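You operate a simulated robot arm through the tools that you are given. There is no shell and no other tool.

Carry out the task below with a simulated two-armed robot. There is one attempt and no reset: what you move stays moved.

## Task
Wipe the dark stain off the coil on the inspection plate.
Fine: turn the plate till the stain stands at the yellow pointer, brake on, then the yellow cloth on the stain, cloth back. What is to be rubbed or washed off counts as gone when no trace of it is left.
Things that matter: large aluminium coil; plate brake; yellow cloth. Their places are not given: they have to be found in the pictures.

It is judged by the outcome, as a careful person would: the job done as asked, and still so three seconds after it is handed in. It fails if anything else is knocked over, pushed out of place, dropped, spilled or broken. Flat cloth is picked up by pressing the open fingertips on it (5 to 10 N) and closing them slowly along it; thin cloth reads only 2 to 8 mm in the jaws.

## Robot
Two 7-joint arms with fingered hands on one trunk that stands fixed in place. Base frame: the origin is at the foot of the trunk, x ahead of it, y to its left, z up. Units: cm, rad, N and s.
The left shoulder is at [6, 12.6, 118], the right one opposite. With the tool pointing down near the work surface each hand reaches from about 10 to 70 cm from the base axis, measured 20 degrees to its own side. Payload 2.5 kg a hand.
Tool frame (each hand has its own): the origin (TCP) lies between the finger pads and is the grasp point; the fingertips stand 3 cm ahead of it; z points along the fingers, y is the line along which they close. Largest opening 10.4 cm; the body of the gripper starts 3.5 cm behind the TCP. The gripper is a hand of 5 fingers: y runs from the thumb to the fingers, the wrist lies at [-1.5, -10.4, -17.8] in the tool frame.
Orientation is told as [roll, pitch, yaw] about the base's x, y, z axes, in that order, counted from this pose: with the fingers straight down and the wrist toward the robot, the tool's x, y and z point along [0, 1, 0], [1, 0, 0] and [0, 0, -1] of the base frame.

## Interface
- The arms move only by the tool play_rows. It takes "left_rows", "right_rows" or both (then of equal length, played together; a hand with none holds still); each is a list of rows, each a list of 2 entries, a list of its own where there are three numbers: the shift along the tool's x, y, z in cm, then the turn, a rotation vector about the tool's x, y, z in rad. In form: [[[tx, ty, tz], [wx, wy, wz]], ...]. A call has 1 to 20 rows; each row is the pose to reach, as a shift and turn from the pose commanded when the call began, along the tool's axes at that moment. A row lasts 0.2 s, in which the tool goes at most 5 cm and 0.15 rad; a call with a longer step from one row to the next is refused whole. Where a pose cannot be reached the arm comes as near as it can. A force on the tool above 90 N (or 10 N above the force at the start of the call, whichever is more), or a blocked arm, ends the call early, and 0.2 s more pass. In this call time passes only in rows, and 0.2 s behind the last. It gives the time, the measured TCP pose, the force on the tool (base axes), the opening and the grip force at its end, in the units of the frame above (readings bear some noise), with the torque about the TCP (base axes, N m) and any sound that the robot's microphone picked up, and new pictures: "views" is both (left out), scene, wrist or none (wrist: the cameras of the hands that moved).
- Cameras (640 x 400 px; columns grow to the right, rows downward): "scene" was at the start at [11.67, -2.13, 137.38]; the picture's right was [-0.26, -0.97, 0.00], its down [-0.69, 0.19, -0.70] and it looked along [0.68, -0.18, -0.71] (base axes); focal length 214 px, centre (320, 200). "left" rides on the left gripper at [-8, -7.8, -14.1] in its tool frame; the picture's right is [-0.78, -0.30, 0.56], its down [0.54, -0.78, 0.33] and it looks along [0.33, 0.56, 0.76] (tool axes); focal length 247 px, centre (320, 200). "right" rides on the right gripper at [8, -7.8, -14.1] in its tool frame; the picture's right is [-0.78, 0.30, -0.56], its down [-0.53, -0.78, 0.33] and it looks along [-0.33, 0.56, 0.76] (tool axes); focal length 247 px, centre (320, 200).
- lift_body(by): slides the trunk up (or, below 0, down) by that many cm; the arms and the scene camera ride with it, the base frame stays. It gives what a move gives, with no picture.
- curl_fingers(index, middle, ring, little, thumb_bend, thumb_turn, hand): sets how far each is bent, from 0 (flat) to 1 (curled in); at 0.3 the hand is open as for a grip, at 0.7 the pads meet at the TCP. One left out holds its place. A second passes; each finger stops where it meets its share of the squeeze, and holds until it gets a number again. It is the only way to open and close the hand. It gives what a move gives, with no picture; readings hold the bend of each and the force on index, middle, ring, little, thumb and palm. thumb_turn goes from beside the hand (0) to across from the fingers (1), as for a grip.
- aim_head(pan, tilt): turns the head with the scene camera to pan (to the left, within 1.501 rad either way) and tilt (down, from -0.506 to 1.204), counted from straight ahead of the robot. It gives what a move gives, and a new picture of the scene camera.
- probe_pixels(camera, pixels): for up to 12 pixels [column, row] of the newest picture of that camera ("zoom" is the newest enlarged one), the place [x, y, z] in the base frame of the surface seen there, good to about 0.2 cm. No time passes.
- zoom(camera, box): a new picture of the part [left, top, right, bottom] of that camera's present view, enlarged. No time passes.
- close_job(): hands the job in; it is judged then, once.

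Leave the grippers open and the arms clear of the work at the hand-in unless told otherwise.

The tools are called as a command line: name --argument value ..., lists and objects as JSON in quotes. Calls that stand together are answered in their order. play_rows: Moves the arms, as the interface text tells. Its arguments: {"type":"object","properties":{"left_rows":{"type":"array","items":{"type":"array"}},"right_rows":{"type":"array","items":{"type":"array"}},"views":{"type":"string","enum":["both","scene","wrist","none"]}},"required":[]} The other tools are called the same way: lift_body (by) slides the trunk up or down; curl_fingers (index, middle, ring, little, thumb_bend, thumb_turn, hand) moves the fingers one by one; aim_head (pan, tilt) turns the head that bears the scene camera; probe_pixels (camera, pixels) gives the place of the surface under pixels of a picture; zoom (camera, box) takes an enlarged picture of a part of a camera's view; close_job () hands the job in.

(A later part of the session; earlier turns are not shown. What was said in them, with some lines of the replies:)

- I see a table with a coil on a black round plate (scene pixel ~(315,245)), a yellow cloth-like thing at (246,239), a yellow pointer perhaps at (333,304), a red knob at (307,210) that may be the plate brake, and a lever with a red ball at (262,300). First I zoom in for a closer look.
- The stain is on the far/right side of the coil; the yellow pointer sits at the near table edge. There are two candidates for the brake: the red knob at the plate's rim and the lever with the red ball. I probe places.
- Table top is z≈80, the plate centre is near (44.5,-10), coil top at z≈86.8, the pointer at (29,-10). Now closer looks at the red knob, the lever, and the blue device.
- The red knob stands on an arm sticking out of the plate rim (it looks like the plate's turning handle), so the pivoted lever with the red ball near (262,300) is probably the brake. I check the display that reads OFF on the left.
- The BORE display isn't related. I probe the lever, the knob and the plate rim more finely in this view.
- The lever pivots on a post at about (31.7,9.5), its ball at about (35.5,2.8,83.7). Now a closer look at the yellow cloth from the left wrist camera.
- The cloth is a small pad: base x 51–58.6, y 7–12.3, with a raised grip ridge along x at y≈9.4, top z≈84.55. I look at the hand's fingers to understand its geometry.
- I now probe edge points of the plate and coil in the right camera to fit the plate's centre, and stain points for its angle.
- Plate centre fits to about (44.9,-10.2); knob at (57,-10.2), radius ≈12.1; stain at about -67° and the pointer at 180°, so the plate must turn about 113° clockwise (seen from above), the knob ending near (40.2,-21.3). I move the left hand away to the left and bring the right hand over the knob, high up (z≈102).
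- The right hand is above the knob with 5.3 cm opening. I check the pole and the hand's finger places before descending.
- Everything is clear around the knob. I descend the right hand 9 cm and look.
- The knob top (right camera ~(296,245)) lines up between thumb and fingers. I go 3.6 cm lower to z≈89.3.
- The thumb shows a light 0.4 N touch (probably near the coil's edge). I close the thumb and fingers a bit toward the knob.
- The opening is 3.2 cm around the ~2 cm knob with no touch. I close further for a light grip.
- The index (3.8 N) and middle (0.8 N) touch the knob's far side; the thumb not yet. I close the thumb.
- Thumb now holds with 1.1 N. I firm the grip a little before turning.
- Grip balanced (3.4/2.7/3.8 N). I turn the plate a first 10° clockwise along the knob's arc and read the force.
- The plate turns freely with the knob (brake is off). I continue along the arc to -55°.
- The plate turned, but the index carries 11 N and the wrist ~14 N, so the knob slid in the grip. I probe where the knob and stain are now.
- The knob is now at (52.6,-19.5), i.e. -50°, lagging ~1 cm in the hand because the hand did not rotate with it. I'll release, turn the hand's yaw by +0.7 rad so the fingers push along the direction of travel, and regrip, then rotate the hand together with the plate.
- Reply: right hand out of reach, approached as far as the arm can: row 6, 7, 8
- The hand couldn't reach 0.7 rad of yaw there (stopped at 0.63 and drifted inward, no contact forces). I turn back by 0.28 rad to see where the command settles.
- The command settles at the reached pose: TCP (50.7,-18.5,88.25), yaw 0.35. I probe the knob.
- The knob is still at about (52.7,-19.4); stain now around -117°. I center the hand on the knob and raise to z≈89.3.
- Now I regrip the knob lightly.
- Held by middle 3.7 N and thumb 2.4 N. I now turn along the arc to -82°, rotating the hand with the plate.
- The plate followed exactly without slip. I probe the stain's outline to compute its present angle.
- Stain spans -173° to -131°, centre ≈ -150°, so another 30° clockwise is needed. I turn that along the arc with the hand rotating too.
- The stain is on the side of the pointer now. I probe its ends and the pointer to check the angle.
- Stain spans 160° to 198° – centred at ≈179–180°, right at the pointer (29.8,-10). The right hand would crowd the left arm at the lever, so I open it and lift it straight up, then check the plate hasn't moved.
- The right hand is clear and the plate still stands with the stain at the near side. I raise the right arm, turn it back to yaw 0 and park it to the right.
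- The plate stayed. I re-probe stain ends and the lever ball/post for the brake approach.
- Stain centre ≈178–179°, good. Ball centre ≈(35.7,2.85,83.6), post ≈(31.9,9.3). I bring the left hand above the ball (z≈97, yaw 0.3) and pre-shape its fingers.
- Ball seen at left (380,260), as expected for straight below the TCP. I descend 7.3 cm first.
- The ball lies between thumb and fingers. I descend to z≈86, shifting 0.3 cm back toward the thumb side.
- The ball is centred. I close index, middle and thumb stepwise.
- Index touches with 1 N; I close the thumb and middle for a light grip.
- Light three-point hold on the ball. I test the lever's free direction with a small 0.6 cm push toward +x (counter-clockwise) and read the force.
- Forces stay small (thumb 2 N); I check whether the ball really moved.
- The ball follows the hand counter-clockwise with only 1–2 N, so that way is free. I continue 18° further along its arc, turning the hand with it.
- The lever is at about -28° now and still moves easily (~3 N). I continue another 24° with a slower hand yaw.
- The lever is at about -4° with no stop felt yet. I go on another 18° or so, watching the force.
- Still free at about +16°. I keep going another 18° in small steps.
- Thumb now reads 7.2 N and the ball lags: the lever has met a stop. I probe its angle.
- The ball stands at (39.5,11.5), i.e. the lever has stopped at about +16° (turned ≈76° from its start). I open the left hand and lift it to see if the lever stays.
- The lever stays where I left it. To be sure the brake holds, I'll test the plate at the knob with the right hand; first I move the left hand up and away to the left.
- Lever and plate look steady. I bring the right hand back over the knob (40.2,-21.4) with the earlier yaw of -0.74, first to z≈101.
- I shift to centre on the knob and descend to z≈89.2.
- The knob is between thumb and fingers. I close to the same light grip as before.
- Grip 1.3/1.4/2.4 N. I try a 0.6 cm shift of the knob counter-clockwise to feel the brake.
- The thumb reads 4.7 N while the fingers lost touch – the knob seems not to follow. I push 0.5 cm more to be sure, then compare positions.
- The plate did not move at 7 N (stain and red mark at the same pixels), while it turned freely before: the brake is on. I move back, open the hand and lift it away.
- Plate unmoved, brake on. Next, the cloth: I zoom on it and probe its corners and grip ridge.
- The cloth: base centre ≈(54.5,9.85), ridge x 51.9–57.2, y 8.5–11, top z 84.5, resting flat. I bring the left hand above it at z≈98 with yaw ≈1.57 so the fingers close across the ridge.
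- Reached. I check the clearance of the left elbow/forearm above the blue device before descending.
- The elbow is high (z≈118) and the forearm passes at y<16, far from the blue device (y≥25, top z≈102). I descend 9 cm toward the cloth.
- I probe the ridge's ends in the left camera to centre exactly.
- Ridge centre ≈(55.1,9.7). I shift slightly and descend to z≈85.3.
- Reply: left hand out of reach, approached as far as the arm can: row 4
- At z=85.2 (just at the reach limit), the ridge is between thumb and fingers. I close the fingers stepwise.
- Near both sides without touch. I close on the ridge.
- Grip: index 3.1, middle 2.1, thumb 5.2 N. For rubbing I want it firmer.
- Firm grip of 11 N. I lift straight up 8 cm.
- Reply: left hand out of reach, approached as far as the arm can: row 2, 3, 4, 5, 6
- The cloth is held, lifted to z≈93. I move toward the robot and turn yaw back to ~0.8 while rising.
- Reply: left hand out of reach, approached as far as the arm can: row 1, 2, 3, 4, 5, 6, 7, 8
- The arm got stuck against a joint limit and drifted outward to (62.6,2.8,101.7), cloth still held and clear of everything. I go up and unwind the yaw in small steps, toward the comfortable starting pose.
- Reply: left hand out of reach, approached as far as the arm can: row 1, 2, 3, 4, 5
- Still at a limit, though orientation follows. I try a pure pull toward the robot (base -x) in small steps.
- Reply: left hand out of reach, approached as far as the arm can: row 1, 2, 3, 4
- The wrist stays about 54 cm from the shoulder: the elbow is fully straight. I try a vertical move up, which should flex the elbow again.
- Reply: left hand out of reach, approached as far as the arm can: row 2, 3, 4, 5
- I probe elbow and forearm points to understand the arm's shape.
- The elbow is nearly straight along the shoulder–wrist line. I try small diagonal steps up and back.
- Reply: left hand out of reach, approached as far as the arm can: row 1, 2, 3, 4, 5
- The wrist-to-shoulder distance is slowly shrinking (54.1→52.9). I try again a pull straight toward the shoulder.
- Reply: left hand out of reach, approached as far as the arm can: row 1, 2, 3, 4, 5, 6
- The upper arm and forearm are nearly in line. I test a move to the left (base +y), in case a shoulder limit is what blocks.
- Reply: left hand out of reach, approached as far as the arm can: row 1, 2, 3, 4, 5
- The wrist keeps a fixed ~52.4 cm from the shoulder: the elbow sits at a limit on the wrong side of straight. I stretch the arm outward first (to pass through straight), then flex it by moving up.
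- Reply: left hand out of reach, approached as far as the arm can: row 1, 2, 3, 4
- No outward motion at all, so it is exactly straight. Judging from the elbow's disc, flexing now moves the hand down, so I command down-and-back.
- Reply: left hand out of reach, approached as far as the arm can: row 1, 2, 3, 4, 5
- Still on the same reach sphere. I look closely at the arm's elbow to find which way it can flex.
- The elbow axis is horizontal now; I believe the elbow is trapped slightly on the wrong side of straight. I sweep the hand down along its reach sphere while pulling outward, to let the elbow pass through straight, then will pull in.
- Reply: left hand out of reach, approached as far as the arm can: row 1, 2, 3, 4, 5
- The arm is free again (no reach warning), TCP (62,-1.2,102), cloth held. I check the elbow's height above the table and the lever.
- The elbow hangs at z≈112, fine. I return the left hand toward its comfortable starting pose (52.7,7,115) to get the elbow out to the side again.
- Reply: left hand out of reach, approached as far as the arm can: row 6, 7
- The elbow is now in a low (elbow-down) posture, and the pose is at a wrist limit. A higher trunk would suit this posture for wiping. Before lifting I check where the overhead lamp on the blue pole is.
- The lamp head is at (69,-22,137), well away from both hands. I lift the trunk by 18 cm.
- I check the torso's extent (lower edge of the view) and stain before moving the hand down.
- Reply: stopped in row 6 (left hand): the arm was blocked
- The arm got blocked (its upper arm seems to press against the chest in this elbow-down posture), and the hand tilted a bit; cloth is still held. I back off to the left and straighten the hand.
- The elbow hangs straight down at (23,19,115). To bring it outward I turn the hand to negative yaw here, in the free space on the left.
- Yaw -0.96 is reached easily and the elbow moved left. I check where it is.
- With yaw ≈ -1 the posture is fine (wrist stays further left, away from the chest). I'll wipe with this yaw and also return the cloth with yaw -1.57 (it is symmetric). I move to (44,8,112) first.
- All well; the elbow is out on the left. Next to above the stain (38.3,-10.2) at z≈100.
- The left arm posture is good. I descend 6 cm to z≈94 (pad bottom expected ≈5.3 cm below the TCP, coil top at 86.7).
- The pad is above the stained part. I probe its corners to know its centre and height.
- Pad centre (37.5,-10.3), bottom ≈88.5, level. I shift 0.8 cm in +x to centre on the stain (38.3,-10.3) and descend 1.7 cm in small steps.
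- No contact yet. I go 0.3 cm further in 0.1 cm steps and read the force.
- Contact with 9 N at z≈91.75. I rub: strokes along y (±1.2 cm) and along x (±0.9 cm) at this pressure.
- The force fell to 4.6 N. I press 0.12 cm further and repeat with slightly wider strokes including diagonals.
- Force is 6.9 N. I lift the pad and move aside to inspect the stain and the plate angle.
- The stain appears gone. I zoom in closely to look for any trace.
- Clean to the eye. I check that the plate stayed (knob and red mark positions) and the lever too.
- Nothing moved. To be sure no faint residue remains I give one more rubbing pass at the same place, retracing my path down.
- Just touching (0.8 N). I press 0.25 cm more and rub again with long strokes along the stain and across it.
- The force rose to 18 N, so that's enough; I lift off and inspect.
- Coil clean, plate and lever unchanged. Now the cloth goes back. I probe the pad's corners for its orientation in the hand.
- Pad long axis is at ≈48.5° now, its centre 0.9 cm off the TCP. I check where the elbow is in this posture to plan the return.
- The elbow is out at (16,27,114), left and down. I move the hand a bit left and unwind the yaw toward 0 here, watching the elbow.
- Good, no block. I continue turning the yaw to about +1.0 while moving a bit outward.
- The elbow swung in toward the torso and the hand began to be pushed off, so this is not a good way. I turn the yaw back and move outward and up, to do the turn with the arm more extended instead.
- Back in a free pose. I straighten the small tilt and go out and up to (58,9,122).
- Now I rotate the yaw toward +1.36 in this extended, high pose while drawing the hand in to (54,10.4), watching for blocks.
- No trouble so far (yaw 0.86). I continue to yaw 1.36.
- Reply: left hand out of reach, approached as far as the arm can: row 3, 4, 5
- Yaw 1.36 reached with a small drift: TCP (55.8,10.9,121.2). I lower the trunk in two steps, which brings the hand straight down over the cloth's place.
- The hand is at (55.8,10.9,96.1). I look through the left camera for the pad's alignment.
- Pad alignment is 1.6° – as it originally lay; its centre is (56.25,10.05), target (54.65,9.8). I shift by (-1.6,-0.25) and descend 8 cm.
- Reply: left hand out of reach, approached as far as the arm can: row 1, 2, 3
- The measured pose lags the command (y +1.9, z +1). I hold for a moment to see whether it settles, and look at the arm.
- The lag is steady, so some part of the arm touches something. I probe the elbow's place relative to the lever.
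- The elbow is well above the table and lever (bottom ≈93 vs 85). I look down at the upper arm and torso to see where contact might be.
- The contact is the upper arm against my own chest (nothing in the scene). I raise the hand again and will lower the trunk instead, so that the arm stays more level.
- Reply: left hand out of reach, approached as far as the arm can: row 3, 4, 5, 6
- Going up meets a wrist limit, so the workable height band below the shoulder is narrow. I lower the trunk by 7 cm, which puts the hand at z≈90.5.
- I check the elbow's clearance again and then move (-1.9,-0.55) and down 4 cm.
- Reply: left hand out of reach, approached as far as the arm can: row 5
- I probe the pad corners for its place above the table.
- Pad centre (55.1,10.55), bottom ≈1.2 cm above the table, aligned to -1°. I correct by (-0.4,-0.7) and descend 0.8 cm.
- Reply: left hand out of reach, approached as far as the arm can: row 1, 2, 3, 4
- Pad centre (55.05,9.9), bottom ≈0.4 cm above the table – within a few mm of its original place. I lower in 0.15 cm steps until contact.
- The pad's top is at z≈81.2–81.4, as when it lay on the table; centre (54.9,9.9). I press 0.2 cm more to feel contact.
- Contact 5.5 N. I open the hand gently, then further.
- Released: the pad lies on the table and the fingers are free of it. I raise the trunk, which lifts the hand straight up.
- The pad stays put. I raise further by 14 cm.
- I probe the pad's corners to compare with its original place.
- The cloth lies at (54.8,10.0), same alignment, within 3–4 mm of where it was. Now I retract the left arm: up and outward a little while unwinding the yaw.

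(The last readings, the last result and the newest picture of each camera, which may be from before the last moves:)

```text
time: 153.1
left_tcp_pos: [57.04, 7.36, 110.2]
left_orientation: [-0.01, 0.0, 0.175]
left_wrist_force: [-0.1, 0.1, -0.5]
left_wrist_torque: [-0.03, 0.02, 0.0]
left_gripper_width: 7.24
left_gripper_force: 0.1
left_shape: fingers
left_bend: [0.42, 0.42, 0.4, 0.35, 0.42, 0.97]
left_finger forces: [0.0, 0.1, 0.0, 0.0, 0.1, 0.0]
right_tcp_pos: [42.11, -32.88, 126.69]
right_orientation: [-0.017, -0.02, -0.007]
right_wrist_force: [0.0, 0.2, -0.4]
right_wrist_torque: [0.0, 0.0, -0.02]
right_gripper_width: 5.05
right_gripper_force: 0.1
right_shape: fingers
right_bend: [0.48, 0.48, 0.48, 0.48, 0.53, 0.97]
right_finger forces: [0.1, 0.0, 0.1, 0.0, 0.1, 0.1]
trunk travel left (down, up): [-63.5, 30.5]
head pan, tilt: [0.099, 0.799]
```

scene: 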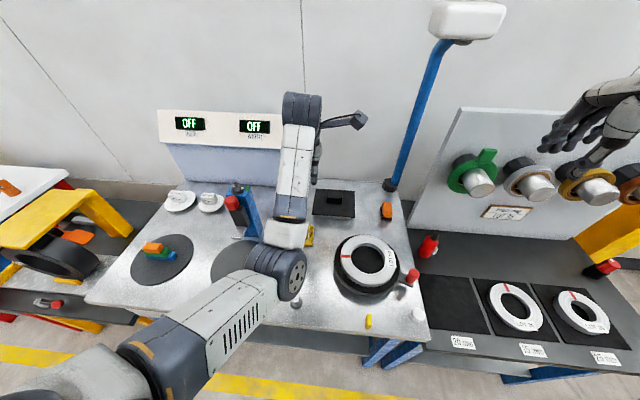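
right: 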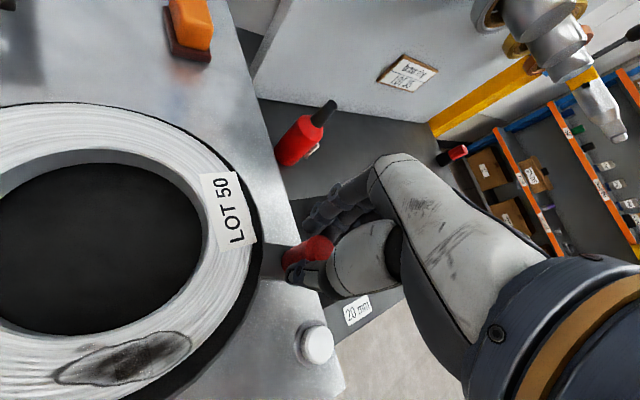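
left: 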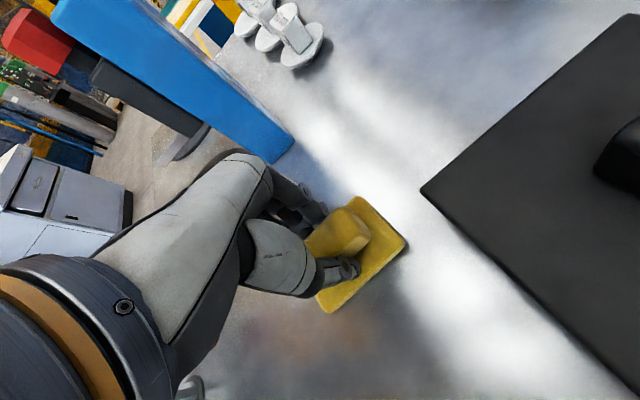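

Fine. I move the left hand to the left and up, clear of the work, and also open both hands to their normal opening.

play_rows --left_rows '[[[2.6, -0.7, -1], [0, 0, 0.08]], [[5.2, -1.4, -2], [0, 0, 0.16]], [[7.8, -2.1, -3], [0, 0, 0.24]], [[10.4, -2.9, -4], [0, 0, 0.32]], [[13, -3.6, -5], [0, 0, 0.4]], [[15.6, -4.35, -6], [0, 0, 0.47]], [[15.6, -4.35, -6], [0, 0, 0.47]]]' --views "none"

curl_fingers --hand "left" --index 0.3 --middle 0.3 --ring 0.3 --little 0.3 --thumb_bend 0.3

curl_fingers --hand "right" --index 0.3 --middle 0.3 --ring 0.3 --little 0.3 --thumb_bend 0.3

aim_head --pan -0.05 --tilt 0.85

```text
time: 154.7
left_tcp_pos: [50.88, 22.31, 116.03]
left_orientation: [-0.009, -0.004, -0.293]
left_wrist_force: [0.2, -0.6, 0.2]
left_wrist_torque: [0.0, 0.03, 0.03]
left_gripper_width: 7.26
left_gripper_force: 0.1
left_shape: fingers
left_bend: [0.42, 0.42, 0.4, 0.35, 0.42, 0.97]
left_finger forces: [0.1, 0.0, 0.0, 0.0, 0.1, 0.1]
left hand out of reach, approached as far as the arm can: row 6, 7
right_tcp_pos: [42.13, -33.01, 126.7]
right_orientation: [-0.018, -0.017, -0.009]
right_wrist_force: [-0.4, 1.0, 0.1]
right_wrist_torque: [0.0, 0.01, 0.02]
right_gripper_width: 5.02
right_gripper_force: 0.0
right_shape: fingers
right_bend: [0.48, 0.48, 0.48, 0.48, 0.53, 0.97]
right_finger forces: [0.1, 0.0, 0.0, 0.0, 0.0, 0.1]
trunk travel left (down, up): [-63.5, 30.5]
head pan, tilt: [0.099, 0.799]
```

```text
time: 155.7
left_tcp_pos: [50.91, 22.28, 115.91]
left_orientation: [-0.007, -0.006, -0.292]
left_wrist_force: [-0.4, -0.2, 0.4]
left_wrist_torque: [-0.01, 0.0, 0.0]
left_gripper_width: 10.25
left_gripper_force: 0.1
left_shape: fingers
left_bend: [0.3, 0.3, 0.3, 0.3, 0.3, 0.97]
left_finger forces: [0.1, 0.0, 0.0, 0.1, 0.1, 0.0]
right_tcp_pos: [42.22, -32.95, 126.54]
right_orientation: [-0.017, -0.021, -0.007]
right_wrist_force: [-0.1, -0.2, 0.1]
right_wrist_torque: [0.0, -0.03, -0.02]
right_gripper_width: 5.04
right_gripper_force: 0.0
right_shape: fingers
right_bend: [0.48, 0.48, 0.48, 0.48, 0.53, 0.97]
right_finger forces: [0.1, 0.1, 0.0, 0.1, 0.0, 0.0]
trunk travel left (down, up): [-63.5, 30.5]
head pan, tilt: [0.099, 0.799]
```

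```text
time: 156.7
left_tcp_pos: [50.89, 22.36, 115.97]
left_orientation: [-0.006, -0.005, -0.29]
left_wrist_force: [-0.3, -0.6, -0.9]
left_wrist_torque: [0.01, 0.0, -0.01]
left_gripper_width: 10.27
left_gripper_force: 0.0
left_shape: fingers
left_bend: [0.3, 0.3, 0.3, 0.3, 0.3, 0.97]
left_finger forces: [0.0, 0.0, 0.0, 0.0, 0.0, 0.0]
right_tcp_pos: [42.22, -32.88, 126.63]
right_orientation: [-0.017, -0.021, -0.006]
right_wrist_force: [-1.3, -0.3, -0.3]
right_wrist_torque: [-0.02, -0.01, 0.0]
right_gripper_width: 10.28
right_gripper_force: 0.0
right_shape: fingers
right_bend: [0.3, 0.3, 0.3, 0.3, 0.3, 0.97]
right_finger forces: [0.0, 0.0, 0.0, 0.0, 0.1, 0.0]
trunk travel left (down, up): [-63.5, 30.5]
head pan, tilt: [0.099, 0.799]
```

```text
time: 157.4
left_tcp_pos: [50.89, 22.41, 116.04]
left_orientation: [-0.006, -0.004, -0.292]
left_wrist_force: [1.1, -0.3, 0.1]
left_wrist_torque: [0.0, 0.01, 0.01]
left_gripper_width: 10.26
left_gripper_force: 0.0
left_shape: fingers
left_bend: [0.3, 0.3, 0.3, 0.3, 0.3, 0.97]
left_finger forces: [0.0, 0.0, 0.0, 0.0, 0.0, 0.0]
right_tcp_pos: [42.11, -32.97, 126.67]
right_orientation: [-0.018, -0.021, -0.008]
right_wrist_force: [-0.5, 0.1, -0.3]
right_wrist_torque: [0.0, 0.0, -0.03]
right_gripper_width: 10.28
right_gripper_force: 0.1
right_shape: fingers
right_bend: [0.3, 0.3, 0.3, 0.3, 0.3, 0.97]
right_finger forces: [0.0, 0.0, 0.1, 0.0, 0.0, 0.0]
trunk travel left (down, up): [-63.5, 30.5]
head pan, tilt: [-0.051, 0.85]
```

scene: 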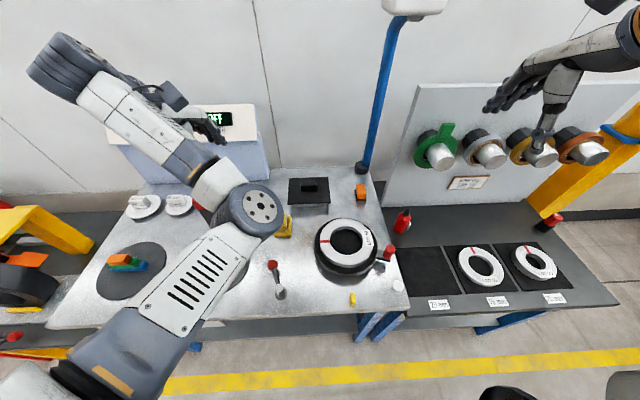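

Both hands are open and clear. Final check of the coil, lever, cloth and other things.

zoom --camera "scene" --box '[250, 170, 420, 320]'

zoom --camera "scene" --box '[310, 215, 380, 275]'

probe_pixels --camera "scene" --pixels '[[272, 265], [280, 291], [388, 252], [352, 298], [345, 265], [325, 242], [208, 175], [250, 205]]'

```text
2.67 times, centred on (335, 245) of scene
```

zoom: 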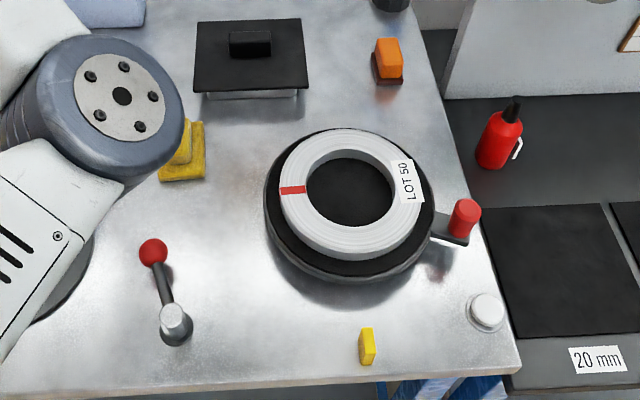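

```text
6.67 times, centred on (345, 245) of scene
```

zoom: 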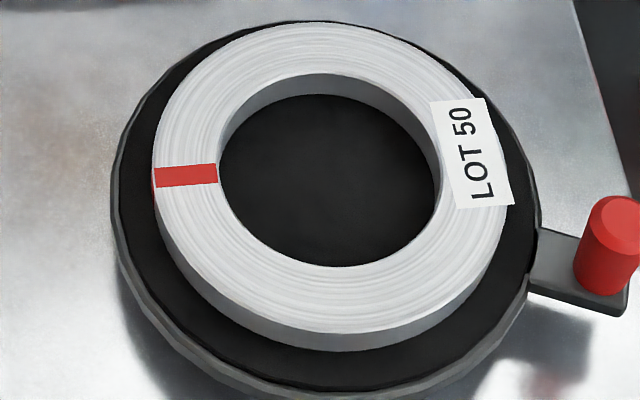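

```text
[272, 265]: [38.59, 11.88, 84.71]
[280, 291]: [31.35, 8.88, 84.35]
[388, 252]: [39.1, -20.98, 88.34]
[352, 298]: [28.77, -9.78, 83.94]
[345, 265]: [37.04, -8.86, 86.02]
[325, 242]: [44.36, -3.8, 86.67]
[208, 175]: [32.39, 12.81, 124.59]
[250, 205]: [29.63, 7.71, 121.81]
```

The coil is clean with the plate at the pointer, the brake lever is on, the cloth is back in its place, nothing else has moved, and both hands are open and clear. I hand the job in.

close_job

```text
The job is handed in.
```

I wiped the dark stain off the coil and handed the job in. In close-up pictures no trace of it is left.

- **Plate:** I turned it about 113° clockwise by its red knob. The stain then stood at the yellow pointer, within about 2°.
- **Brake:** I swung the lever with the red ball round to its stop. Pushing the knob with about 7 N then did not move the plate, which had turned freely before. The brake is still on.
- **Wiping:** I rubbed the stain with the yellow cloth in three rounds, mostly at 5–9 N. The last round ended at 18 N, more than I intended, and I lifted off then. The plate and coil did not shift.
- **Cloth:** It is back flat on the table within about 4 mm of where it lay, and lined up as before.

While carrying the cloth, the left arm twice got stuck at the edge of its reach, and its upper arm pressed against the robot's own chest a few times. None of this touched anything on the table. Nothing else was knocked or moved. Both hands were open and clear of the work at hand-in.
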